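You operate a simulated robot arm through the tools that you are given. There is no shell and no other tool. Be economical: measure what you need, move in short steps, check, and stop when the job is done.

You run a simulated two-armed robot. Do the job below in one go: nothing can be reset, and whatever is moved stays where it is left.

Task
Carry the drip tray with both arms and set it on the top of the low table.

Only the result counts: the job must be done as asked and must still hold three seconds after the hand-in. Knocking over, shifting, dropping, spilling or breaking anything else fails it.

Robot
Two 6-joint arms with two-finger parallel grippers on one trunk, on a base that drives. Base frame: it is fixed to the floor where the robot stands at the start and does not move with it; the origin is under the middle of the robot, x ahead of it, y to its left, z up; the surface under the hand at the start is at about z = 0.33. Readings come in m, degrees, newtons and seconds.
The left shoulder is at the start at [0.28, 0.185, 0.705], the right one opposite. With the tool pointing down near the work surface each hand reaches from about 0.48 to 0.9 m from the robot's upright axis, wherever it stands, measured 20 degrees to its own side. Places, roughly: top of the low table [-1.4, 2.5, 0.5]. Payload 1.57 kg a hand.
The tool frame of a hand sits at the grasp point between the pads (the TCP): z along the fingers, y along the line on which they close. The tips reach 0.03 m beyond it. The gripper opens to 0.08 m. The fingers are 0.017 m wide and 0.012 m thick; the gripper's body (0.04 by 0.082 m) begins 0.08 m behind the TCP.
Orientation is that of the tool frame in the base frame, as [roll, pitch, yaw] about the fixed x, y, z axes, in that order (R = Rz(yaw) Ry(pitch) Rx(roll)). With the fingers straight down and closing along the base's y, the tool's x points along the base's -x, its y along +y and its z along -z.

Tools
- The arms move only by the tool drive_tool. It takes "left_targets", "right_targets" or both (then of equal length, played together; a hand with none holds still); each is a list of rows, each a list of 3 entries, a list of its own where there are three numbers: the shift along the tool's x, y, z in units of 40 mm (1.0 is 40 mm), then the turn, a rotation vector about the tool's x, y, z in units of 8 degrees (1.0 is 8 degrees), then the opening, from 0 (shut) to 1 (fully open). In form: [[[dx, dy, dz], [wx, wy, wz], jaw], ...]. A call has 1 to 10 rows; each row shifts and turns the commanded pose from where the row before left it, along the tool's axes as they then stand. A call with a number of a shift or a turn outside -1 to 1 is refused whole. Each row takes 0.2 s and may step no farther than 0.05 m and 8.6 degrees from the row before; otherwise, or with a gripper value out of range, the whole call is refused. Where a pose cannot be reached the arm comes as near as it can. A force on the tool above 40 N (or 10 N above the force at the start of the call, whichever is more), or a blocked arm, ends the call early, and 0.2 s more pass. The fingers move at their own pace (about 0.153 m/s each) and stop on an object; they squeeze with about 20 N. The grip force told is the motor's: it shows also when the fingers shut on nothing. Time passes only in rows, and 0.2 s behind the last, so rows that do not move let the fingers close. It gives the time, the measured TCP pose, the force on the tool (base axes), the opening and the grip force at its end, in the units of the frame above (readings bear some noise), with the torque about the TCP (base axes, N m) and any sound that the robot's microphone picked up.
- Cameras (640 x 400 px; columns grow to the right, rows downward): "scene" is now at [0.2231, 0.0235, 1.1292]; the picture's right is [0.35, -0.94, 0.00], its down [-0.81, -0.30, -0.51] and it looks along [0.47, 0.18, -0.86] (base axes); focal length 270 px, centre (320, 200). "left" rides on the left gripper at [0.072, 0.007, -0.122] in its tool frame; the picture's right is [-0.09, 1.00, 0.00], its down [-0.84, -0.08, -0.54] and it looks along [-0.54, -0.05, 0.84] (tool axes); focal length 238 px, centre (320, 200). "right" rides on the right gripper at [0.072, -0.007, -0.122] in its tool frame; the picture's right is [0.09, 1.00, 0.00], its down [-0.84, 0.08, -0.54] and it looks along [-0.54, 0.05, 0.84] (tool axes); focal length 238 px, centre (320, 200). There is no depth. A picture from a camera that has moved, and an enlarged one, comes with that camera's place and axes in the base frame and with its lens.
- grab_frame(camera): a new picture of that camera. It takes no simulated time.
- slide_trunk(by): slides the trunk up (or, below 0, down) by that many m; the arms and the scene camera ride with it, the base frame stays. It gives what a move gives, with no picture.
- roll_base(legs): drives the robot by 1 to 6 legs, each [ahead, turn to the left] in m and degrees, along the robot's own axes; the way and the turn of a leg run together, so that a leg with both is an arc; at most 1.5 m and 180 degrees a leg. The arms and the cameras ride along, it lands a little off, and it stops where it bumps. It gives what a move gives.
- pan_tilt(pan, tilt): turns the head with the scene camera to pan (to the left, within 86 degrees either way) and tilt (down, from -29 to 69), counted from straight ahead of the robot. It gives what a move gives.
- close_up(camera, box): a new picture of the part [left, top, right, bottom] of that camera's present view, enlarged. It takes no simulated time.
- finish_job(): hands the job in; it is judged then, once.

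Work in short steps. Places have to be worked out from the pictures, the camera data and where the tool is seen: move nearer, look again, correct. Check each grasp and each placing, and mend what went wrong. You have 120 turns and 92 pictures in all, those below and enlarged ones among them. Open the grippers and draw the arms clear of the work before you hand the job in, unless the task says otherwise; then end with one line.

The tools are called after ">>>" by a JSON object that holds its "name" and its "arguments". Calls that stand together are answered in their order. drive_tool: Moves the arms, as the interface text tells. Its arguments: {"type":"object","properties":{"left_targets":{"type":"array","items":{"type":"array"}},"right_targets":{"type":"array","items":{"type":"array"}}},"required":[]} The other tools are called the same way: slide_trunk (by) slides the trunk up or down; roll_base (legs) drives the base; pan_tilt (pan, tilt) turns the head that bears the scene camera; grab_frame (camera) takes a picture; close_up (camera, box) takes an enlarged picture of a part of a camera's view; finish_job () hands the job in.

At the start:

```text
time_s: 0.0
left_tcp_pos: [0.4903, 0.3805, 0.7596]
left_tool_rot: [-180.0, 0.0, 180.0]
left_wrist_force: [0.3, -0.5, -0.5]
left_wrist_torque: [-0.01, -0.01, 0.02]
left_gripper_width: 0.0799
left_finger_force: 0.0
right_tcp_pos: [0.6082, -0.0286, 0.5744]
right_tool_rot: [-179.9, 0.1, 180.0]
right_wrist_force: [0.0, -0.3, 0.2]
right_wrist_torque: [-0.03, 0.0, -0.02]
right_gripper_width: 0.0799
right_finger_force: 0.1
trunk travel left (down, up): [-0.4, 0.59]
robot x, y, heading: [-0.0009, 0.0016, 0.1]
head pan, tilt: [20.7, 59.6]
```

scene: 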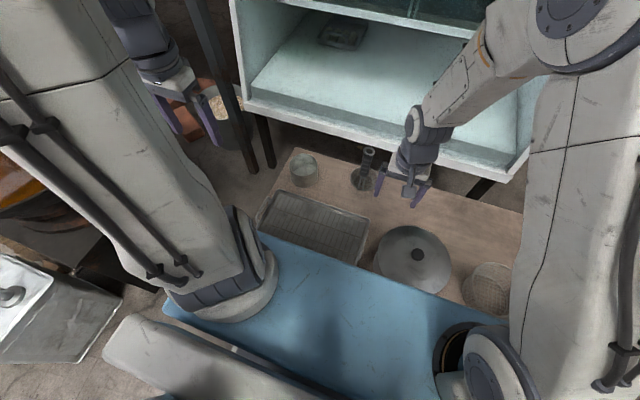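
right: 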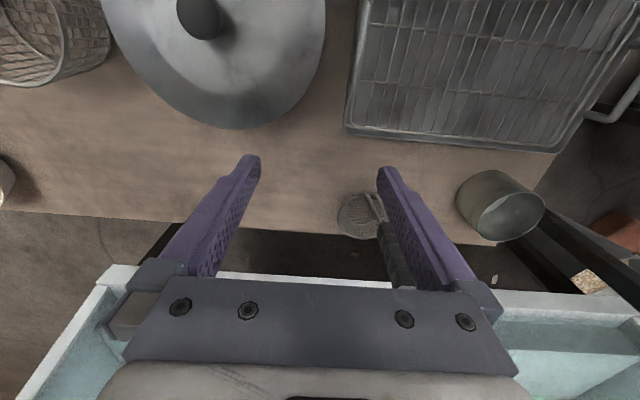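
left: 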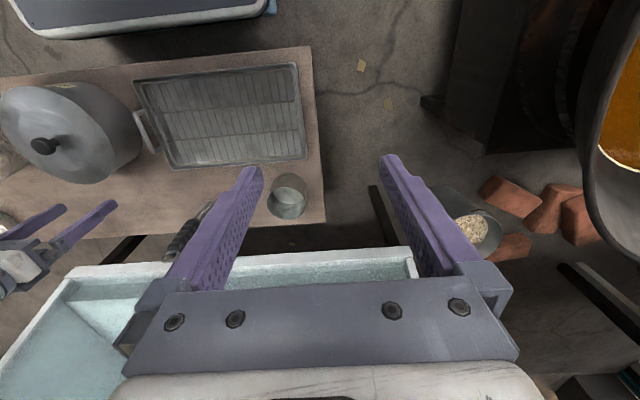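

The tray (a gridded one) seems to span x 0.44–0.64, y 0–0.335. I look closely at its ends for handles.

>>> {"name": "close_up", "arguments": {"camera": "left", "box": [80, 40, 360, 215]}}

>>> {"name": "close_up", "arguments": {"camera": "right", "box": [320, 0, 640, 200]}}

>>> {"name": "close_up", "arguments": {"camera": "scene", "box": [220, 130, 460, 280]}}

```text
2.29 times, centred on (220, 128) of left
camera zoom: at [0.4184, 0.3862, 0.882], right [0.09, 1.0, 0.0], down [0.84, -0.08, 0.54], along [0.54, -0.05, -0.84], focal length 545 px, centre (549, 366)
```

zoom: 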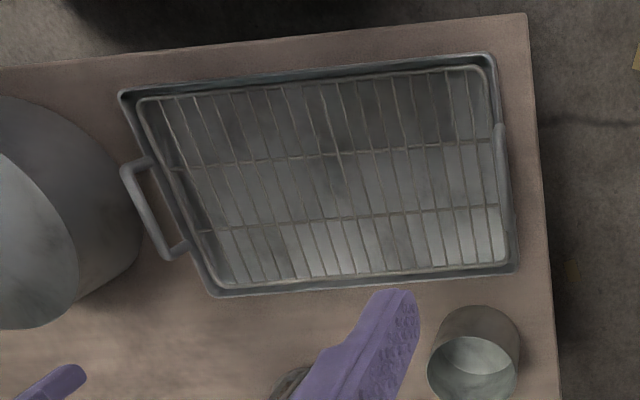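

```text
2.00 times, centred on (480, 100) of right
camera zoom: at [0.5377, -0.0345, 0.6973], right [-0.09, 1.0, 0.0], down [0.84, 0.08, 0.54], along [0.54, 0.05, -0.84], focal length 477 px, centre (0, 400)
```

zoom: 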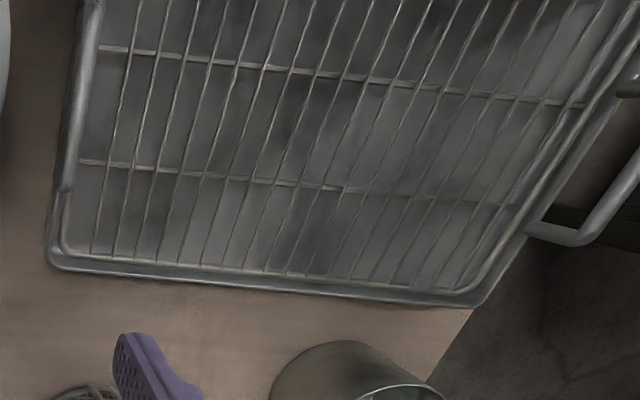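

```text
2.67 times, centred on (340, 205) of scene
camera zoom: at [0.2231, 0.0235, 1.1292], right [0.35, -0.94, 0.0], down [-0.81, -0.3, -0.51], along [0.47, 0.18, -0.86], focal length 721 px, centre (267, 187)
```

zoom: 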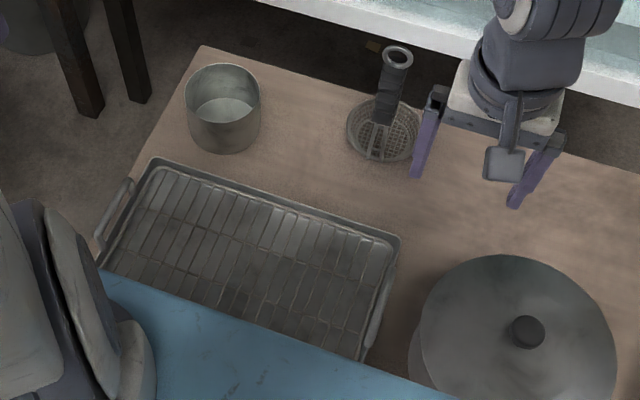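

The tray has standing bail handles at both short ends, bars along x; the pot lid is close to the right one. I move both hands roughly over their handles, still high, to look.

>>> {"name": "drive_tool", "arguments": {"left_targets": [[[-0.42, -0.35, 0.75], [0, 0, 0], 1], [[-0.42, -0.35, 0.75], [0, 0, 0], 1], [[-0.42, -0.35, 0.75], [0, 0, 0], 1]], "right_targets": [[[0.55, 0.42, -0.3], [0, 0, 0], 1], [[0.55, 0.42, -0.3], [0, 0, 0], 1], [[0.55, 0.42, 0], [0, 0, 0], 1]]}}

>>> {"name": "grab_frame", "arguments": {"camera": "left"}}

>>> {"name": "grab_frame", "arguments": {"camera": "right"}}

```text
time_s: 0.8
left_tcp_pos: [0.5416, 0.3372, 0.6715]
left_tool_rot: [-180.0, 0.0, 179.9]
left_wrist_force: [-0.3, -0.2, -0.1]
left_wrist_torque: [-0.01, -0.01, 0.02]
left_gripper_width: 0.0799
left_finger_force: 0.1
right_tcp_pos: [0.5437, 0.0213, 0.598]
right_tool_rot: [-179.9, -0.1, -179.9]
right_wrist_force: [1.0, 0.4, 0.1]
right_wrist_torque: [0.0, 0.03, 0.01]
right_gripper_width: 0.0798
right_finger_force: 0.1
trunk travel left (down, up): [-0.4, 0.59]
robot x, y, heading: [0.0001, 0.0004, 0.4]
head pan, tilt: [20.7, 59.6]
```

```text
85 pictures are left
camera left: at [0.4701, 0.3438, 0.7926], right [0.09, 1.0, 0.0], down [0.84, -0.08, 0.54], along [0.54, -0.05, -0.84], focal length 238 px, centre (320, 200)
```

left: 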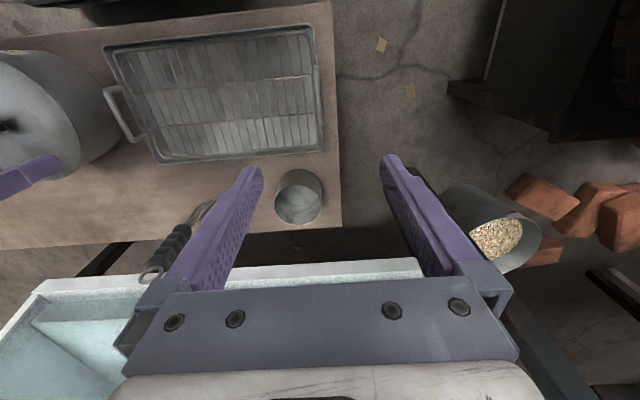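

```text
84 pictures are left
camera right: at [0.4731, 0.0157, 0.7205], right [-0.09, 1.0, 0.0], down [0.84, 0.08, 0.54], along [0.54, 0.05, -0.84], focal length 238 px, centre (320, 200)
```

right: 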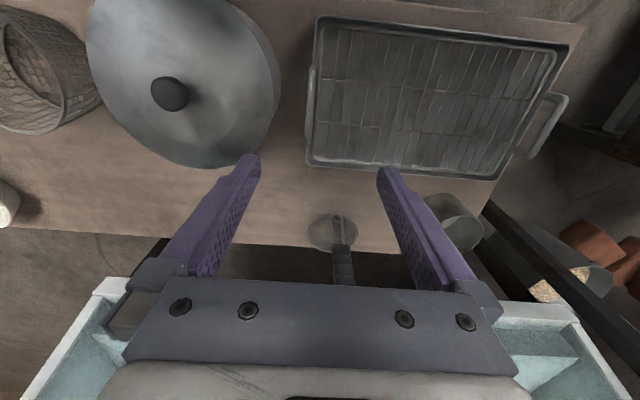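

I zoom on both handles from these two cameras to triangulate them.

>>> {"name": "close_up", "arguments": {"camera": "left", "box": [80, 10, 352, 180]}}

>>> {"name": "close_up", "arguments": {"camera": "right", "box": [220, 0, 380, 100]}}

>>> {"name": "close_up", "arguments": {"camera": "right", "box": [300, 0, 588, 180]}}

```text
2.35 times, centred on (216, 95) of left
camera zoom: at [0.4701, 0.3438, 0.7926], right [0.09, 1.0, 0.0], down [0.84, -0.08, 0.54], along [0.54, -0.05, -0.84], focal length 561 px, centre (565, 447)
```

zoom: 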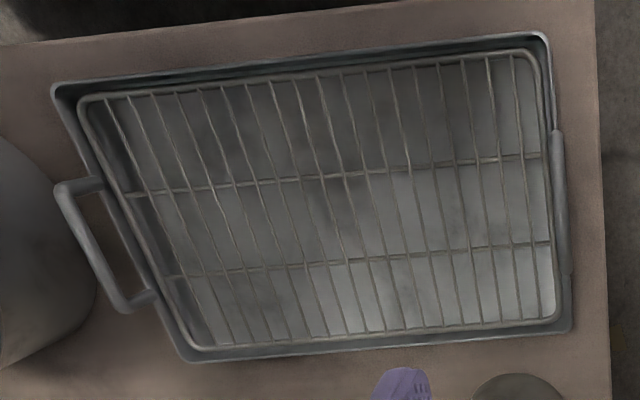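

```text
4.00 times, centred on (300, 50) of right
camera zoom: at [0.4731, 0.0157, 0.7205], right [-0.09, 1.0, 0.0], down [0.84, 0.08, 0.54], along [0.54, 0.05, -0.84], focal length 953 px, centre (400, 800)
```

zoom: 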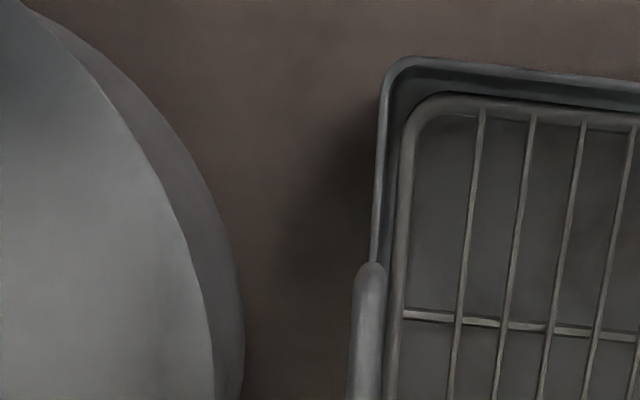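

```text
2.22 times, centred on (444, 90) of right
camera zoom: at [0.4731, 0.0157, 0.7205], right [-0.09, 1.0, 0.0], down [0.84, 0.08, 0.54], along [0.54, 0.05, -0.84], focal length 530 px, centre (44, 444)
```

zoom: 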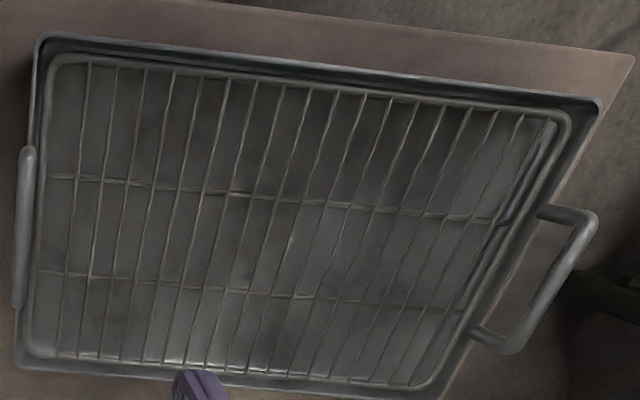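

Triangulated: right bar y≈0.009, left bar y≈0.337, both z≈0.391, x 0.497–0.581; rim z≈0.354; the pot's lid edge is at y≈-0.03, z≈0.455. I descend to about z 0.46 with the right jaw half shut and leaning 8° away from the pot.

>>> {"name": "drive_tool", "arguments": {"left_targets": [[[-0.035, 0, 0.87], [0, 0, 0], 0.6], [[-0.035, 0, 0.87], [0, 0, 0], 0.6], [[-0.035, 0, 0.87], [0, 0, 0], 0.6], [[-0.035, 0, 0.87], [0, 0, 0], 0.6], [[-0.035, 0, 0.87], [0, 0, 0], 0.6], [[-0.035, 0, 0.87], [0, 0, 0], 0.6], [[0, 0, 0], [0, 0, 0], 0.6]], "right_targets": [[[-0.03, -0.05, 0.54], [0, 0, 0], 0.38], [[-0.03, -0.05, 0.54], [0, 0, 0], 0.38], [[-0.03, -0.05, 0.54], [0, 0, 0], 0.38], [[-0.03, -0.05, 0.54], [0, 0, 0], 0.38], [[-0.03, -0.05, 0.54], [0, 0, 0], 0.38], [[-0.03, -0.05, 0.54], [0, 0, 0], 0.38], [[0, 0, 0], [1, 0, 0], 0.38]]}}

>>> {"name": "grab_frame", "arguments": {"camera": "left"}}

>>> {"name": "grab_frame", "arguments": {"camera": "right"}}

```text
time_s: 2.4
left_tcp_pos: [0.5516, 0.3352, 0.4634]
left_tool_rot: [180.0, 0.1, 180.0]
left_wrist_force: [0.5, 0.0, -0.4]
left_wrist_torque: [0.0, 0.01, -0.01]
left_gripper_width: 0.0482
left_finger_force: 0.0
right_tcp_pos: [0.5494, 0.0104, 0.468]
right_tool_rot: [-171.9, -0.1, -179.9]
right_wrist_force: [-0.1, 0.2, -0.1]
right_wrist_torque: [0.02, -0.01, -0.02]
right_gripper_width: 0.0303
right_finger_force: 0.1
trunk travel left (down, up): [-0.4, 0.59]
robot x, y, heading: [0.0011, -0.0034, -0.1]
head pan, tilt: [20.7, 59.6]
```

```text
80 pictures are left
camera left: at [0.4788, 0.3424, 0.5853], right [0.09, 1.0, 0.0], down [0.84, -0.08, 0.54], along [0.54, -0.05, -0.84], focal length 238 px, centre (320, 200)
```

left: 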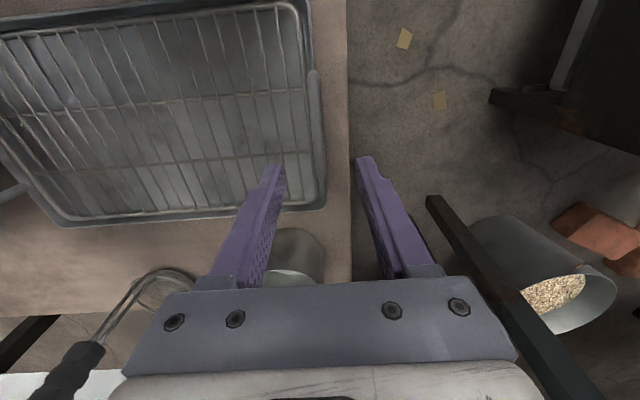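

```text
79 pictures are left
camera right: at [0.4789, 0.0213, 0.5903], right [-0.09, 0.99, -0.14], down [0.84, 0.15, 0.53], along [0.54, -0.07, -0.84], focal length 238 px, centre (320, 200)
```

right: 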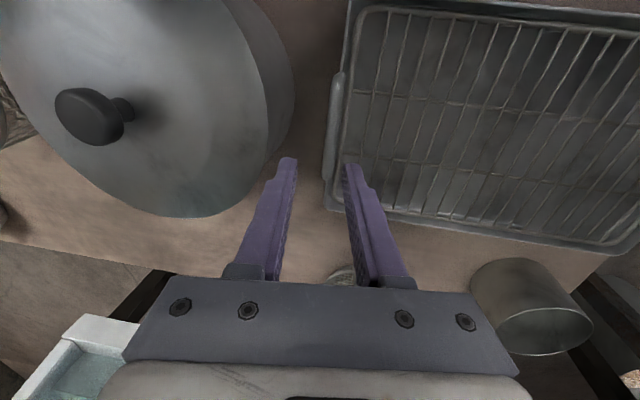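

Both grippers straddle their bars with about 1 cm to the pot. I go straight down to z≈0.395, without closing yet.

>>> {"name": "drive_tool", "arguments": {"left_targets": [[[0, 0.01, 0.57], [0, 0, 0], 0.6], [[0, 0.01, 0.57], [0, 0, 0], 0.6], [[0, 0.01, 0.57], [0, 0, 0], 0.6]], "right_targets": [[[0, 0.075, 0.61], [0, 0, 0], 0.38], [[0, 0.075, 0.61], [0, 0, 0], 0.38], [[0, 0.075, 0.61], [0, 0, 0], 0.38]]}}

>>> {"name": "grab_frame", "arguments": {"camera": "left"}}

>>> {"name": "grab_frame", "arguments": {"camera": "right"}}

```text
time_s: 3.2
left_tcp_pos: [0.5495, 0.3373, 0.3943]
left_tool_rot: [-180.0, 0.0, -180.0]
left_wrist_force: [0.6, -0.7, -0.2]
left_wrist_torque: [-0.02, -0.04, -0.01]
left_gripper_width: 0.0479
left_finger_force: 0.1
right_tcp_pos: [0.5483, 0.008, 0.396]
right_tool_rot: [-171.9, 0.0, 180.0]
right_wrist_force: [0.1, 0.6, -0.7]
right_wrist_torque: [0.02, 0.0, 0.01]
right_gripper_width: 0.0303
right_finger_force: 0.1
trunk travel left (down, up): [-0.4, 0.59]
robot x, y, heading: [-0.0029, 0.0019, 0.0]
head pan, tilt: [20.7, 59.6]
```

```text
78 pictures are left
camera left: at [0.4772, 0.3442, 0.5158], right [0.09, 1.0, 0.0], down [0.84, -0.08, 0.54], along [0.54, -0.05, -0.84], focal length 238 px, centre (320, 200)
```

left: 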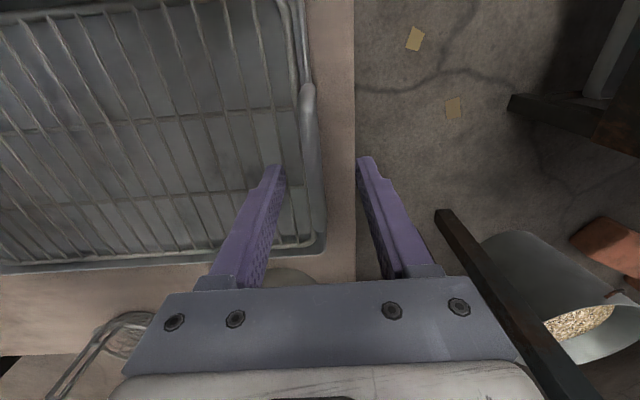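

```text
77 pictures are left
camera right: at [0.4782, 0.0191, 0.5183], right [-0.09, 0.99, -0.14], down [0.84, 0.15, 0.53], along [0.54, -0.07, -0.84], focal length 238 px, centre (320, 200)
```

right: 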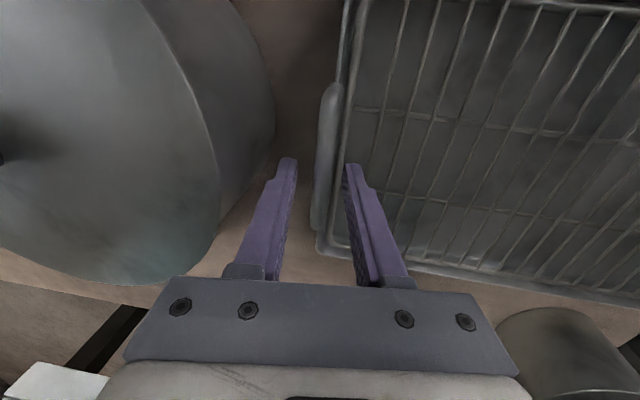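

The left bar sits about 3 mm toward -y of the left jaw's middle; I correct that and then close both jaws.

>>> {"name": "drive_tool", "arguments": {"left_targets": [[[0, -0.08, 0], [0, 0, 0], 0.6], [[0, 0, 0], [0, 0, 0], 0], [[0, 0, 0], [0, 0, 0], 0], [[0, 0, 0], [0, 0, 0], 0], [[0, 0, 0], [0, 0, 0], 0]], "right_targets": [[[0, 0.02, 0], [0, 0, 0], 0.38], [[0, 0, 0], [0, 0, 0], 0], [[0, 0, 0], [0, 0, 0], 0], [[0, 0, 0], [0, 0, 0], 0], [[0, 0, 0], [0, 0, 0], 0]]}}

>>> {"name": "grab_frame", "arguments": {"camera": "left"}}

>>> {"name": "grab_frame", "arguments": {"camera": "right"}}

```text
time_s: 4.4
left_tcp_pos: [0.5496, 0.3349, 0.3938]
left_tool_rot: [179.9, 0.0, -179.9]
left_wrist_force: [-0.5, 7.5, 0.5]
left_wrist_torque: [0.02, -0.16, -0.13]
left_gripper_width: 0.0097
left_finger_force: 20.2
right_tcp_pos: [0.5497, 0.009, 0.3948]
right_tool_rot: [-171.9, -0.1, -179.9]
right_wrist_force: [3.8, -7.8, 3.1]
right_wrist_torque: [-0.05, -0.1, -0.09]
right_gripper_width: 0.0097
right_finger_force: 20.3
trunk travel left (down, up): [-0.4, 0.59]
robot x, y, heading: [-0.0002, 0.0032, 0.0]
head pan, tilt: [20.7, 59.6]
```

```text
76 pictures are left
camera left: at [0.4775, 0.3416, 0.5153], right [0.09, 1.0, 0.0], down [0.84, -0.08, 0.54], along [0.54, -0.05, -0.84], focal length 238 px, centre (320, 200)
```

left: 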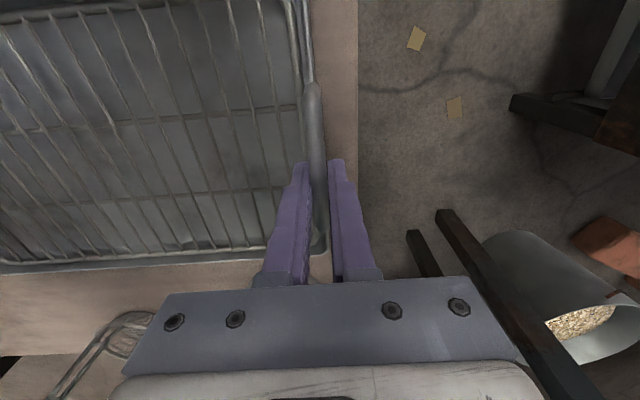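

```text
75 pictures are left
camera right: at [0.4787, 0.0198, 0.5177], right [-0.09, 0.99, -0.14], down [0.84, 0.15, 0.53], along [0.54, -0.07, -0.84], focal length 238 px, centre (320, 200)
```

right: 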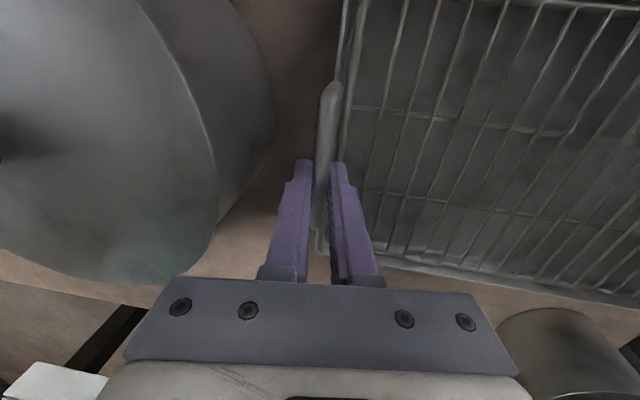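

Both grasps hold at 9.7 mm. I ease the inward squeeze by ~1 mm per hand, then lift a little with the trunk so that the hands move as one.

>>> {"name": "drive_tool", "arguments": {"left_targets": [[[0, 0.025, 0], [0, 0, 0], 0], [[0, 0, 0], [0, 0, 0], 0]], "right_targets": [[[0, -0.025, 0], [0, 0, 0], 0], [[0, 0, 0], [0, 0, 0], 0]]}}

>>> {"name": "slide_trunk", "arguments": {"by": 0.04}}

>>> {"name": "grab_frame", "arguments": {"camera": "scene"}}

```text
time_s: 5.0
left_tcp_pos: [0.5496, 0.3351, 0.394]
left_tool_rot: [-179.9, -0.1, 179.9]
left_wrist_force: [1.6, -4.1, 3.1]
left_wrist_torque: [-0.01, -0.19, -0.08]
left_gripper_width: 0.0096
left_finger_force: 19.6
right_tcp_pos: [0.5487, 0.0092, 0.3954]
right_tool_rot: [-172.1, 0.0, -179.9]
right_wrist_force: [1.4, 2.4, 0.3]
right_wrist_torque: [-0.02, 0.52, -0.15]
right_gripper_width: 0.0098
right_finger_force: 20.1
trunk travel left (down, up): [-0.4, 0.59]
robot x, y, heading: [0.0009, -0.0023, -0.1]
head pan, tilt: [20.7, 59.6]
```

```text
time_s: 5.8
left_tcp_pos: [0.5507, 0.3345, 0.4344]
left_tool_rot: [-179.8, -0.1, -179.9]
left_wrist_force: [0.0, -5.3, -4.6]
left_wrist_torque: [0.0, 0.1, -0.08]
left_gripper_width: 0.0094
left_finger_force: 20.1
right_tcp_pos: [0.5492, 0.0106, 0.4359]
right_tool_rot: [-172.0, -0.1, -179.9]
right_wrist_force: [0.3, 5.7, -3.3]
right_wrist_torque: [0.02, -0.15, -0.06]
right_gripper_width: 0.0096
right_finger_force: 20.3
trunk travel left (down, up): [-0.44, 0.55]
robot x, y, heading: [0.0015, -0.0033, -0.1]
head pan, tilt: [20.7, 59.6]
```

```text
74 pictures are left
camera scene: at [0.2233, 0.0236, 1.1692], right [0.35, -0.94, 0.0], down [-0.81, -0.3, -0.51], along [0.47, 0.18, -0.86], focal length 270 px, centre (320, 200)
```

scene: 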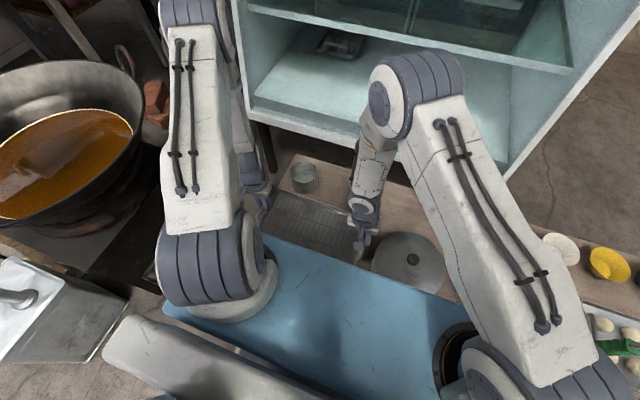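

The tray is off the table, about 8 N shared evenly. I raise a further 0.12 m, then look to the left and the right to plan the drive.

>>> {"name": "slide_trunk", "arguments": {"by": 0.12}}

>>> {"name": "pan_tilt", "arguments": {"pan": 86, "tilt": 25}}

>>> {"name": "grab_frame", "arguments": {"camera": "scene"}}

>>> {"name": "pan_tilt", "arguments": {"pan": -80, "tilt": 30}}

>>> {"name": "grab_frame", "arguments": {"camera": "scene"}}

>>> {"name": "pan_tilt", "arguments": {"pan": 30, "tilt": 45}}

>>> {"name": "grab_frame", "arguments": {"camera": "scene"}}

```text
time_s: 7.3
left_tcp_pos: [0.5501, 0.3347, 0.5534]
left_tool_rot: [-180.0, -0.1, -180.0]
left_wrist_force: [-0.2, -14.4, -3.2]
left_wrist_torque: [-0.08, -0.07, -0.07]
left_gripper_width: 0.0097
left_finger_force: 20.0
right_tcp_pos: [0.5488, 0.0093, 0.5552]
right_tool_rot: [-172.1, 0.0, 180.0]
right_wrist_force: [0.2, 14.2, -4.3]
right_wrist_torque: [0.08, -0.01, -0.12]
right_gripper_width: 0.0096
right_finger_force: 19.8
trunk travel left (down, up): [-0.56, 0.43]
robot x, y, heading: [0.0018, -0.0002, -0.3]
head pan, tilt: [20.7, 59.6]
```

```text
time_s: 8.7
left_tcp_pos: [0.5501, 0.3367, 0.5528]
left_tool_rot: [-180.0, -0.1, 180.0]
left_wrist_force: [-0.5, -17.0, -3.3]
left_wrist_torque: [-0.08, 0.06, -0.1]
left_gripper_width: 0.0099
left_finger_force: 19.6
right_tcp_pos: [0.5491, 0.0086, 0.5553]
right_tool_rot: [-172.0, -0.1, 180.0]
right_wrist_force: [1.3, 16.7, -4.7]
right_wrist_torque: [0.03, -0.14, -0.12]
right_gripper_width: 0.0096
right_finger_force: 19.6
trunk travel left (down, up): [-0.56, 0.43]
robot x, y, heading: [-0.0041, 0.0013, -0.0]
head pan, tilt: [85.9, 25.0]
```

```text
73 pictures are left
camera scene: at [0.1671, 0.0919, 1.3387], right [1.0, -0.07, 0.0], down [-0.03, -0.42, -0.91], along [0.06, 0.9, -0.42], focal length 270 px, centre (320, 200)
```

scene: 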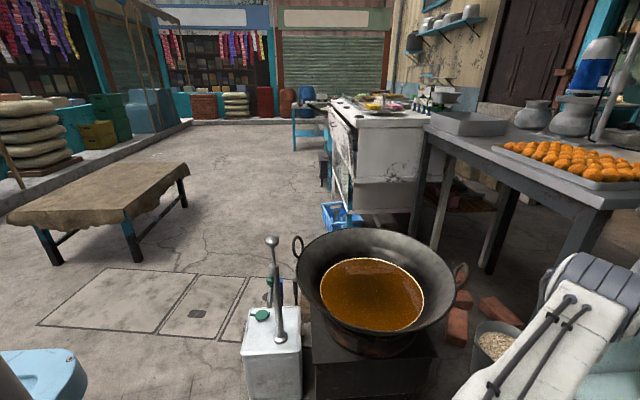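

```text
time_s: 11.2
left_tcp_pos: [0.5494, 0.3351, 0.5538]
left_tool_rot: [180.0, -0.1, 179.9]
left_wrist_force: [-1.3, -18.7, -4.2]
left_wrist_torque: [-0.06, 0.0, -0.11]
left_gripper_width: 0.0099
left_finger_force: 20.4
right_tcp_pos: [0.5493, 0.0085, 0.5552]
right_tool_rot: [-172.1, 0.1, -179.9]
right_wrist_force: [0.4, 17.7, -3.3]
right_wrist_torque: [0.09, -0.08, -0.1]
right_gripper_width: 0.0096
right_finger_force: 20.2
trunk travel left (down, up): [-0.56, 0.43]
robot x, y, heading: [0.0032, 0.0025, 0.1]
head pan, tilt: [-80.0, 30.0]
```

```text
72 pictures are left
camera scene: at [0.1763, -0.0891, 1.3308], right [-0.98, -0.17, 0.0], down [-0.09, 0.49, -0.87], along [0.15, -0.85, -0.5], focal length 270 px, centre (320, 200)
```

scene: 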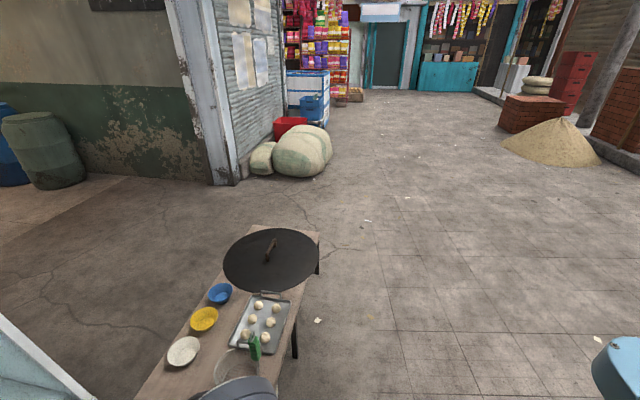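

```text
time_s: 13.1
left_tcp_pos: [0.5511, 0.3351, 0.5538]
left_tool_rot: [180.0, -0.1, -180.0]
left_wrist_force: [-0.9, -16.9, -4.0]
left_wrist_torque: [-0.05, -0.03, -0.15]
left_gripper_width: 0.0098
left_finger_force: 20.6
right_tcp_pos: [0.5492, 0.0096, 0.5553]
right_tool_rot: [-172.1, 0.0, -180.0]
right_wrist_force: [1.0, 17.7, -4.0]
right_wrist_torque: [0.1, -0.07, -0.11]
right_gripper_width: 0.0097
right_finger_force: 19.9
trunk travel left (down, up): [-0.56, 0.43]
robot x, y, heading: [0.0028, -0.002, 0.0]
head pan, tilt: [30.0, 45.0]
```

```text
71 pictures are left
camera scene: at [0.231, 0.0406, 1.3082], right [0.5, -0.87, 0.0], down [-0.61, -0.35, -0.71], along [0.61, 0.35, -0.71], focal length 270 px, centre (320, 200)
```

scene: 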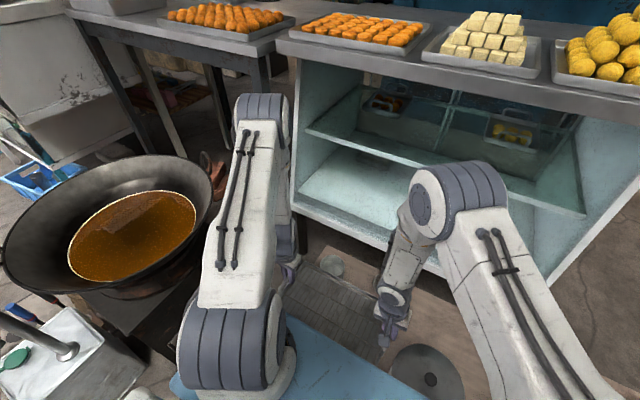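

The hands are being pulled apart by ~17 N; I relieve that by moving each inward a little. I also look down at both sides to identify the blue things by the base.

>>> {"name": "drive_tool", "arguments": {"left_targets": [[[0, -0.02, 0], [0, 0, 0], 0], [[0, 0, 0], [0, 0, 0], 0]], "right_targets": [[[0, 0.02, 0], [0, 0, 0], 0], [[0, 0, 0], [0, 0, 0], 0]]}}

>>> {"name": "pan_tilt", "arguments": {"pan": 86, "tilt": 60}}

>>> {"name": "grab_frame", "arguments": {"camera": "scene"}}

>>> {"name": "pan_tilt", "arguments": {"pan": -86, "tilt": 55}}

>>> {"name": "grab_frame", "arguments": {"camera": "scene"}}

```text
time_s: 13.7
left_tcp_pos: [0.5509, 0.3359, 0.5541]
left_tool_rot: [180.0, 0.0, 180.0]
left_wrist_force: [-0.4, -8.9, -3.6]
left_wrist_torque: [0.01, 0.18, -0.2]
left_gripper_width: 0.01
left_finger_force: 20.2
right_tcp_pos: [0.5477, 0.0103, 0.5549]
right_tool_rot: [-172.0, -0.2, -180.0]
right_wrist_force: [1.1, 9.2, -3.6]
right_wrist_torque: [0.03, -0.26, -0.17]
right_gripper_width: 0.01
right_finger_force: 20.4
trunk travel left (down, up): [-0.56, 0.43]
robot x, y, heading: [-0.0006, -0.0049, -0.0]
head pan, tilt: [30.0, 45.0]
```

```text
time_s: 14.9
left_tcp_pos: [0.5511, 0.3359, 0.5538]
left_tool_rot: [180.0, 0.0, -179.9]
left_wrist_force: [-0.3, -3.0, -3.6]
left_wrist_torque: [-0.03, -0.14, -0.2]
left_gripper_width: 0.0096
left_finger_force: 20.4
right_tcp_pos: [0.549, 0.009, 0.5545]
right_tool_rot: [-171.9, -0.1, 179.9]
right_wrist_force: [0.8, 1.6, -4.2]
right_wrist_torque: [-0.02, 0.08, -0.17]
right_gripper_width: 0.0096
right_finger_force: 20.2
trunk travel left (down, up): [-0.56, 0.43]
robot x, y, heading: [-0.0002, 0.005, -0.0]
head pan, tilt: [85.9, 60.0]
```

```text
70 pictures are left
camera scene: at [0.1653, 0.0664, 1.2887], right [1.0, -0.07, 0.0], down [-0.06, -0.86, -0.5], along [0.04, 0.5, -0.87], focal length 270 px, centre (320, 200)
```

scene: 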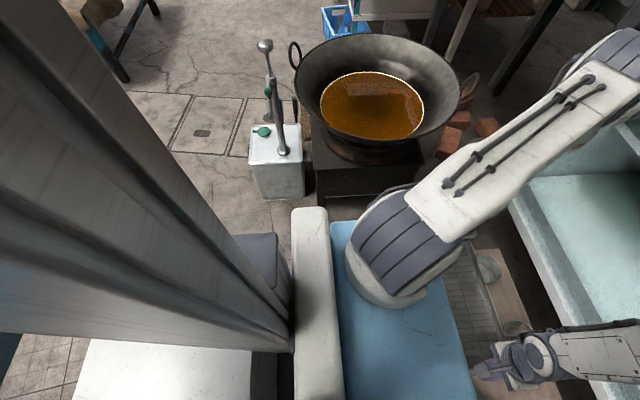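

```text
time_s: 17.6
left_tcp_pos: [0.5508, 0.3353, 0.5534]
left_tool_rot: [-180.0, 0.0, -179.9]
left_wrist_force: [-1.6, 9.1, -4.2]
left_wrist_torque: [0.01, -0.07, -0.15]
left_gripper_width: 0.0097
left_finger_force: 20.1
right_tcp_pos: [0.5481, 0.0096, 0.5558]
right_tool_rot: [-171.9, 0.0, -180.0]
right_wrist_force: [1.5, -8.5, -4.1]
right_wrist_torque: [-0.06, -0.03, -0.16]
right_gripper_width: 0.0096
right_finger_force: 19.8
trunk travel left (down, up): [-0.56, 0.43]
robot x, y, heading: [0.0039, -0.0029, 0.3]
head pan, tilt: [-85.9, 55.0]
```

```text
69 pictures are left
camera scene: at [0.1656, -0.072, 1.2948], right [-1.0, -0.07, 0.0], down [-0.06, 0.82, -0.57], along [0.04, -0.57, -0.82], focal length 270 px, centre (320, 200)
```

scene: 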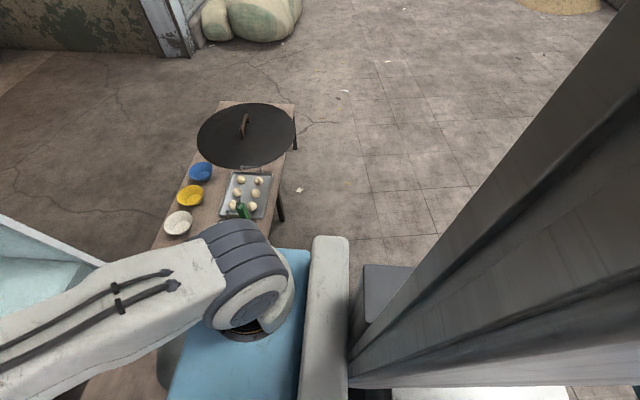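

To tell whether the blue shapes behind are part of the robot, I look left-down, back up a short way and look again.

>>> {"name": "pan_tilt", "arguments": {"pan": 86, "tilt": 40}}

>>> {"name": "grab_frame", "arguments": {"camera": "scene"}}

>>> {"name": "roll_base", "arguments": {"legs": [[-0.12, 0]]}}

>>> {"name": "grab_frame", "arguments": {"camera": "scene"}}

```text
time_s: 20.1
left_tcp_pos: [0.5499, 0.3369, 0.5532]
left_tool_rot: [-180.0, 0.0, -180.0]
left_wrist_force: [-0.7, 13.4, -3.9]
left_wrist_torque: [0.05, 0.0, -0.18]
left_gripper_width: 0.0096
left_finger_force: 20.1
right_tcp_pos: [0.5487, 0.0093, 0.5561]
right_tool_rot: [-171.9, -0.1, 180.0]
right_wrist_force: [0.4, -14.0, -4.5]
right_wrist_torque: [-0.06, -0.05, -0.16]
right_gripper_width: 0.0099
right_finger_force: 19.7
trunk travel left (down, up): [-0.56, 0.43]
robot x, y, heading: [0.0027, -0.0027, 0.0]
head pan, tilt: [85.9, 40.0]
```

```text
68 pictures are left
camera scene: at [0.1666, 0.0848, 1.3154], right [1.0, -0.07, 0.0], down [-0.05, -0.64, -0.77], along [0.05, 0.76, -0.64], focal length 270 px, centre (320, 200)
```

scene: 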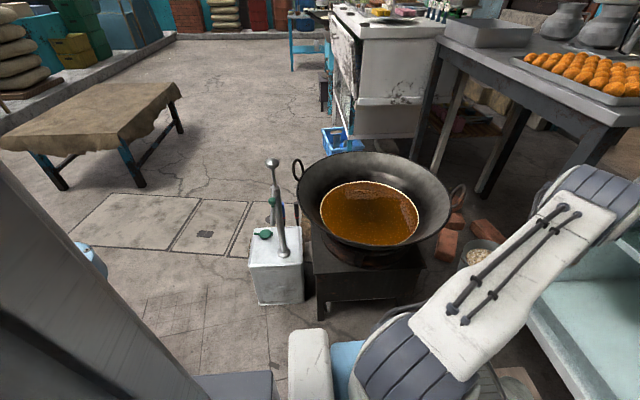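

```text
time_s: 21.4
left_tcp_pos: [0.4308, 0.3365, 0.5539]
left_tool_rot: [-180.0, 0.0, -179.9]
left_wrist_force: [-1.5, 14.4, -3.6]
left_wrist_torque: [0.03, -0.04, -0.2]
left_gripper_width: 0.0097
left_finger_force: 20.7
right_tcp_pos: [0.4289, 0.0104, 0.5555]
right_tool_rot: [-171.9, 0.1, -179.9]
right_wrist_force: [1.2, -14.4, -3.8]
right_wrist_torque: [-0.12, -0.07, -0.19]
right_gripper_width: 0.0098
right_finger_force: 20.1
trunk travel left (down, up): [-0.56, 0.43]
robot x, y, heading: [-0.1184, -0.0023, 0.2]
head pan, tilt: [85.9, 40.0]
```

```text
67 pictures are left
camera scene: at [0.0465, 0.0851, 1.3154], right [1.0, -0.07, 0.0], down [-0.04, -0.64, -0.77], along [0.05, 0.76, -0.64], focal length 270 px, centre (320, 200)
```

scene: 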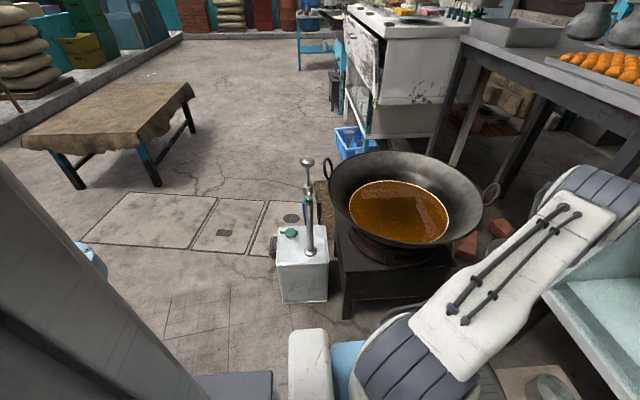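

The blue shape stays put in the picture, so it is the robot's own rear. I relieve the squeeze slightly, then back up another 0.4 m and turn 20° left to see behind.

>>> {"name": "drive_tool", "arguments": {"left_targets": [[[0, 0.009, 0], [0, 0, 0], 0], [[0, 0, 0], [0, 0, 0], 0]], "right_targets": [[[0, -0.009, 0], [0, 0, 0], 0], [[0, 0, 0], [0, 0, 0], 0]]}}

>>> {"name": "roll_base", "arguments": {"legs": [[-0.4, 0], [0, 20]]}}

>>> {"name": "pan_tilt", "arguments": {"pan": 86, "tilt": 25}}

>>> {"name": "grab_frame", "arguments": {"camera": "scene"}}

```text
time_s: 22.0
left_tcp_pos: [0.4285, 0.3368, 0.5542]
left_tool_rot: [-180.0, -0.1, -179.9]
left_wrist_force: [-0.3, -4.0, -3.5]
left_wrist_torque: [-0.04, -0.4, -0.07]
left_gripper_width: 0.0094
left_finger_force: 20.0
right_tcp_pos: [0.4289, 0.0106, 0.5558]
right_tool_rot: [-172.0, 0.0, -179.8]
right_wrist_force: [1.0, 3.7, -3.0]
right_wrist_torque: [0.06, 0.28, -0.11]
right_gripper_width: 0.01
right_finger_force: 19.7
trunk travel left (down, up): [-0.56, 0.43]
robot x, y, heading: [-0.121, 0.0017, -0.1]
head pan, tilt: [85.9, 40.0]
```

```text
time_s: 25.5
left_tcp_pos: [-0.1082, 0.5033, 0.5541]
left_tool_rot: [-180.0, 0.0, -159.8]
left_wrist_force: [4.2, -13.8, -4.4]
left_wrist_torque: [-0.05, 0.05, -0.12]
left_gripper_width: 0.0094
left_finger_force: 20.4
right_tcp_pos: [0.0038, 0.1968, 0.5545]
right_tool_rot: [-171.9, -0.1, -159.9]
right_wrist_force: [-4.6, 13.2, -4.2]
right_wrist_torque: [0.16, -0.17, -0.09]
right_gripper_width: 0.0097
right_finger_force: 19.5
trunk travel left (down, up): [-0.56, 0.43]
robot x, y, heading: [-0.5107, 0.0003, 20.3]
head pan, tilt: [85.9, 40.0]
```

```text
time_s: 26.3
left_tcp_pos: [-0.1071, 0.5036, 0.5536]
left_tool_rot: [180.0, -0.2, -159.8]
left_wrist_force: [-1.2, -1.1, -4.2]
left_wrist_torque: [0.02, -0.01, -0.12]
left_gripper_width: 0.0096
left_finger_force: 20.4
right_tcp_pos: [0.0042, 0.1952, 0.5547]
right_tool_rot: [-172.0, -0.1, -159.8]
right_wrist_force: [0.8, 0.1, -3.7]
right_wrist_torque: [0.03, -0.04, -0.14]
right_gripper_width: 0.01
right_finger_force: 19.6
trunk travel left (down, up): [-0.56, 0.43]
robot x, y, heading: [-0.5104, 0.0003, 20.3]
head pan, tilt: [85.9, 25.0]
```

```text
66 pictures are left
camera scene: at [-0.3833, 0.1424, 1.3387], right [0.96, 0.28, 0.0], down [0.12, -0.41, -0.91], along [-0.25, 0.87, -0.42], focal length 270 px, centre (320, 200)
```

scene: 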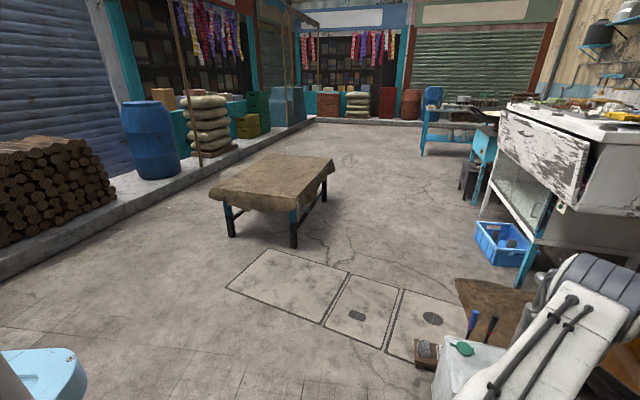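

The hold is good, and the way to the low table (about x -1.72..-1.03, y 1.7..3.0) is clear floor. I raise the trunk, then turn towards about (-1.22, 0.75) in two portions.

>>> {"name": "slide_trunk", "arguments": {"by": 0.16}}

>>> {"name": "roll_base", "arguments": {"legs": [[0, 50]]}}

>>> {"name": "grab_frame", "arguments": {"camera": "scene"}}

```text
time_s: 28.1
left_tcp_pos: [-0.1078, 0.5037, 0.714]
left_tool_rot: [-180.0, -0.2, -159.9]
left_wrist_force: [-1.0, -1.9, -3.9]
left_wrist_torque: [0.05, -0.08, -0.13]
left_gripper_width: 0.0097
left_finger_force: 20.0
right_tcp_pos: [0.0038, 0.1966, 0.7156]
right_tool_rot: [-172.0, 0.1, -159.8]
right_wrist_force: [-0.3, 0.4, -3.6]
right_wrist_torque: [-0.02, -0.01, -0.14]
right_gripper_width: 0.0097
right_finger_force: 20.0
trunk travel left (down, up): [-0.72, 0.27]
robot x, y, heading: [-0.5043, -0.0036, 20.0]
head pan, tilt: [85.9, 25.0]
```

```text
time_s: 30.8
left_tcp_pos: [-0.6429, 0.6279, 0.7133]
left_tool_rot: [179.9, -0.1, -109.2]
left_wrist_force: [2.9, -2.0, -4.5]
left_wrist_torque: [0.03, 0.0, -0.1]
left_gripper_width: 0.0098
left_finger_force: 19.6
right_tcp_pos: [-0.3375, 0.5204, 0.715]
right_tool_rot: [-172.1, 0.0, -109.0]
right_wrist_force: [-2.7, 0.6, -4.4]
right_wrist_torque: [0.02, -0.01, -0.1]
right_gripper_width: 0.0096
right_finger_force: 19.9
trunk travel left (down, up): [-0.72, 0.27]
robot x, y, heading: [-0.5078, -0.0013, 71.5]
head pan, tilt: [85.9, 25.0]
```

```text
65 pictures are left
camera scene: at [-0.5407, 0.1858, 1.4988], right [0.39, 0.92, 0.0], down [0.39, -0.17, -0.91], along [-0.83, 0.35, -0.42], focal length 270 px, centre (320, 200)
```

scene: 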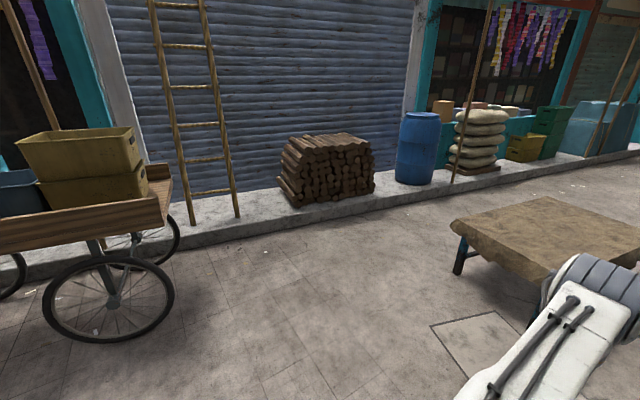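

A cart stands about 1.6 m away behind, well clear. I turn a further 62° left, drive 1.03 m, and turn back to heading 90°, then look at the table.

>>> {"name": "roll_base", "arguments": {"legs": [[0, 62], [1.03, 0], [0, -43.5]]}}

>>> {"name": "pan_tilt", "arguments": {"pan": 10, "tilt": 45}}

>>> {"name": "grab_frame", "arguments": {"camera": "scene"}}

>>> {"name": "grab_frame", "arguments": {"camera": "left"}}

```text
time_s: 40.9
left_tcp_pos: [-1.5593, 1.3154, 0.7139]
left_tool_rot: [180.0, -0.1, -90.5]
left_wrist_force: [0.6, -0.9, -3.7]
left_wrist_torque: [-0.01, -0.01, -0.11]
left_gripper_width: 0.0094
left_finger_force: 19.9
right_tcp_pos: [-1.2314, 1.312, 0.7167]
right_tool_rot: [-171.9, -0.1, -90.5]
right_wrist_force: [-0.2, 1.1, -3.3]
right_wrist_torque: [0.06, 0.01, -0.06]
right_gripper_width: 0.0099
right_finger_force: 20.1
trunk travel left (down, up): [-0.72, 0.27]
robot x, y, heading: [-1.227, 0.7651, 89.6]
head pan, tilt: [85.9, 25.0]
```

```text
time_s: 42.4
left_tcp_pos: [-1.5579, 1.3155, 0.7124]
left_tool_rot: [179.8, -0.1, -90.5]
left_wrist_force: [-0.4, -0.4, -3.7]
left_wrist_torque: [-0.02, -0.02, -0.09]
left_gripper_width: 0.0098
left_finger_force: 19.9
right_tcp_pos: [-1.231, 1.3116, 0.7151]
right_tool_rot: [-172.0, -0.1, -90.6]
right_wrist_force: [-0.3, 0.4, -2.7]
right_wrist_torque: [0.1, -0.01, -0.11]
right_gripper_width: 0.0095
right_finger_force: 20.1
trunk travel left (down, up): [-0.72, 0.27]
robot x, y, heading: [-1.2278, 0.7588, 89.7]
head pan, tilt: [10.0, 45.0]
```

```text
64 pictures are left
camera scene: at [-1.2405, 1.0032, 1.4682], right [0.99, 0.17, 0.0], down [0.12, -0.7, -0.71], along [-0.12, 0.7, -0.71], focal length 270 px, centre (320, 200)
```

scene: 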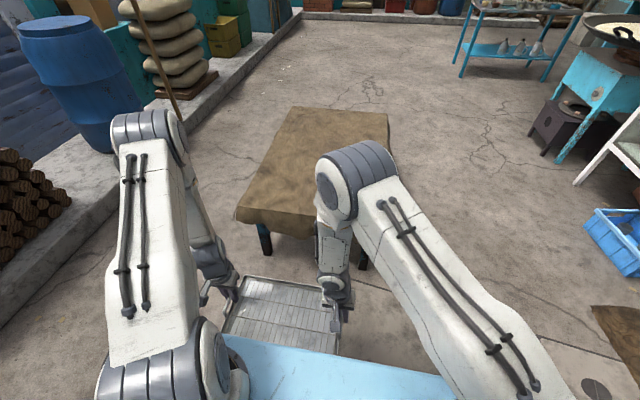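

```text
63 pictures are left
camera left: at [-1.5663, 1.2441, 0.8354], right [-0.99, 0.1, 0.0], down [0.08, 0.84, 0.54], along [0.06, 0.54, -0.84], focal length 238 px, centre (320, 200)
```

left: 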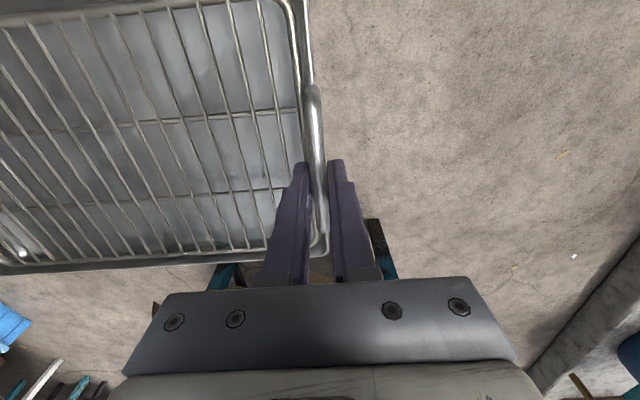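

Table top judged at x -1.79..-1.05, y 1.8..2.95; the tray's middle is at x≈-1.40. I drive 0.44 m ahead and check.

>>> {"name": "roll_base", "arguments": {"legs": [[0.44, 0]]}}

>>> {"name": "grab_frame", "arguments": {"camera": "scene"}}

>>> {"name": "grab_frame", "arguments": {"camera": "left"}}

```text
time_s: 45.1
left_tcp_pos: [-1.56, 1.7501, 0.7139]
left_tool_rot: [180.0, 0.0, -90.2]
left_wrist_force: [-0.1, 0.7, -4.7]
left_wrist_torque: [0.06, 0.0, -0.07]
left_gripper_width: 0.0097
left_finger_force: 19.9
right_tcp_pos: [-1.2347, 1.7507, 0.7152]
right_tool_rot: [-172.0, 0.0, -90.0]
right_wrist_force: [-1.0, 0.5, -3.7]
right_wrist_torque: [0.0, 0.0, -0.11]
right_gripper_width: 0.0096
right_finger_force: 20.2
trunk travel left (down, up): [-0.72, 0.27]
robot x, y, heading: [-1.2277, 1.2004, 89.7]
head pan, tilt: [10.0, 45.0]
```

```text
62 pictures are left
camera scene: at [-1.2404, 1.4407, 1.4682], right [0.98, 0.17, 0.0], down [0.12, -0.7, -0.71], along [-0.12, 0.7, -0.71], focal length 270 px, centre (320, 200)
```

scene: 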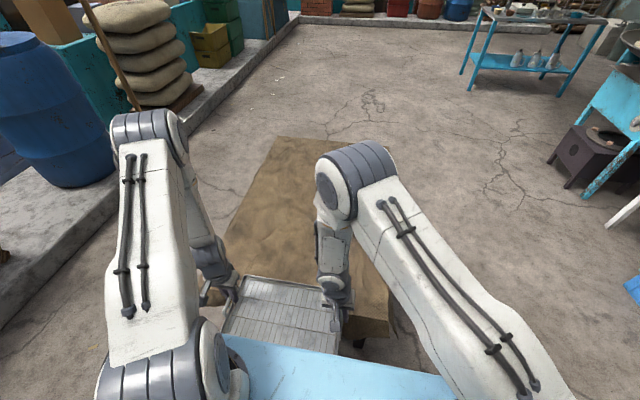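

```text
61 pictures are left
camera left: at [-1.5679, 1.6795, 0.8354], right [-1.0, 0.09, 0.0], down [0.08, 0.84, 0.54], along [0.05, 0.54, -0.84], focal length 238 px, centre (320, 200)
```

left: 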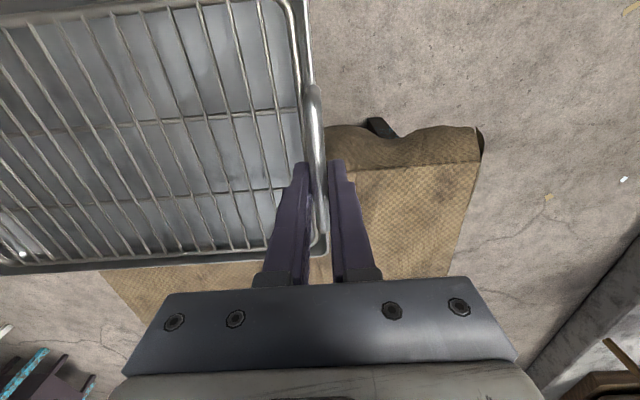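

The near top edge is at y≈1.85. I go 0.06 m nearer, then extend both arms together 0.2 m forward.

>>> {"name": "roll_base", "arguments": {"legs": [[0.06, 0]]}}

>>> {"name": "drive_tool", "arguments": {"left_targets": [[[-0.25, 0, 0], [0, 0, 0], 0], [[-0.5, 0, 0], [0, 0, 0], 0], [[-0.55, 0, 0], [0, 0, 0], 0], [[-0.55, 0, 0], [0, 0, 0], 0], [[-0.55, 0, 0], [0, 0, 0], 0], [[-0.55, 0, 0], [0, 0, 0], 0], [[-0.55, 0, 0], [0, 0, 0], 0], [[-0.55, 0, 0], [0, 0, 0], 0], [[-0.5, 0, 0], [0, 0, 0], 0], [[-0.25, 0, 0], [0, 0, 0], 0]], "right_targets": [[[-0.25, 0, 0], [0, 0, 0], 0], [[-0.5, 0, 0], [0, 0, 0], 0], [[-0.55, 0, 0], [0, 0, 0], 0], [[-0.55, 0, 0], [0, 0, 0], 0], [[-0.55, 0, 0], [0, 0, 0], 0], [[-0.55, 0, 0], [0, 0, 0], 0], [[-0.55, 0, 0], [0, 0, 0], 0], [[-0.55, 0, 0], [0, 0, 0], 0], [[-0.5, 0, 0], [0, 0, 0], 0], [[-0.25, 0, 0], [0, 0, 0], 0]]}}

>>> {"name": "grab_frame", "arguments": {"camera": "left"}}

>>> {"name": "grab_frame", "arguments": {"camera": "scene"}}

```text
time_s: 46.0
left_tcp_pos: [-1.5605, 1.8112, 0.714]
left_tool_rot: [180.0, -0.2, -90.1]
left_wrist_force: [-0.7, -0.2, -2.8]
left_wrist_torque: [0.05, 0.02, -0.12]
left_gripper_width: 0.0096
left_finger_force: 20.0
right_tcp_pos: [-1.2337, 1.8099, 0.7155]
right_tool_rot: [-172.1, 0.0, -90.2]
right_wrist_force: [-0.1, 0.5, -4.4]
right_wrist_torque: [0.07, 0.0, -0.13]
right_gripper_width: 0.0093
right_finger_force: 20.2
trunk travel left (down, up): [-0.72, 0.27]
robot x, y, heading: [-1.2265, 1.2615, 90.1]
head pan, tilt: [10.0, 45.0]
```

```text
time_s: 48.2
left_tcp_pos: [-1.5599, 2.0038, 0.713]
left_tool_rot: [-179.9, -0.2, -90.2]
left_wrist_force: [7.8, -1.6, -3.3]
left_wrist_torque: [-0.21, -0.06, -0.16]
left_gripper_width: 0.0096
left_finger_force: 20.3
right_tcp_pos: [-1.2338, 2.0006, 0.7154]
right_tool_rot: [-172.0, 0.0, -90.0]
right_wrist_force: [-8.0, 0.4, -3.9]
right_wrist_torque: [0.27, 0.04, -0.11]
right_gripper_width: 0.0095
right_finger_force: 20.3
trunk travel left (down, up): [-0.72, 0.27]
robot x, y, heading: [-1.2301, 1.2572, 89.9]
head pan, tilt: [10.0, 45.0]
```

```text
60 pictures are left
camera left: at [-1.5675, 1.932, 0.8353], right [-1.0, 0.09, 0.0], down [0.08, 0.84, 0.54], along [0.05, 0.54, -0.84], focal length 238 px, centre (320, 200)
```

left: 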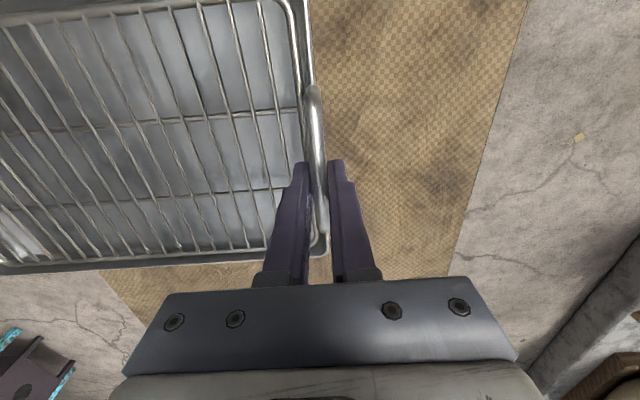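

```text
59 pictures are left
camera scene: at [-1.2406, 1.5011, 1.4681], right [0.98, 0.17, 0.0], down [0.12, -0.7, -0.71], along [-0.12, 0.7, -0.71], focal length 270 px, centre (320, 200)
```

scene: 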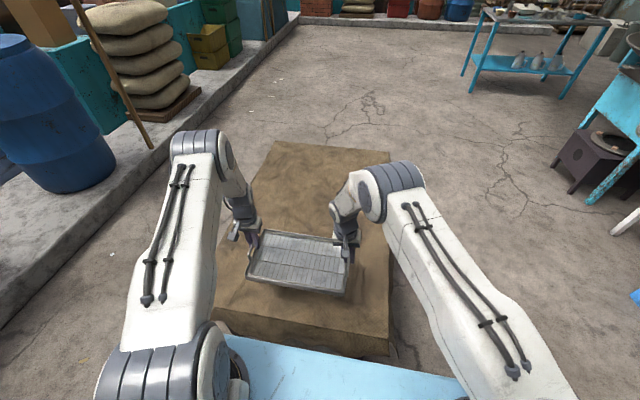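

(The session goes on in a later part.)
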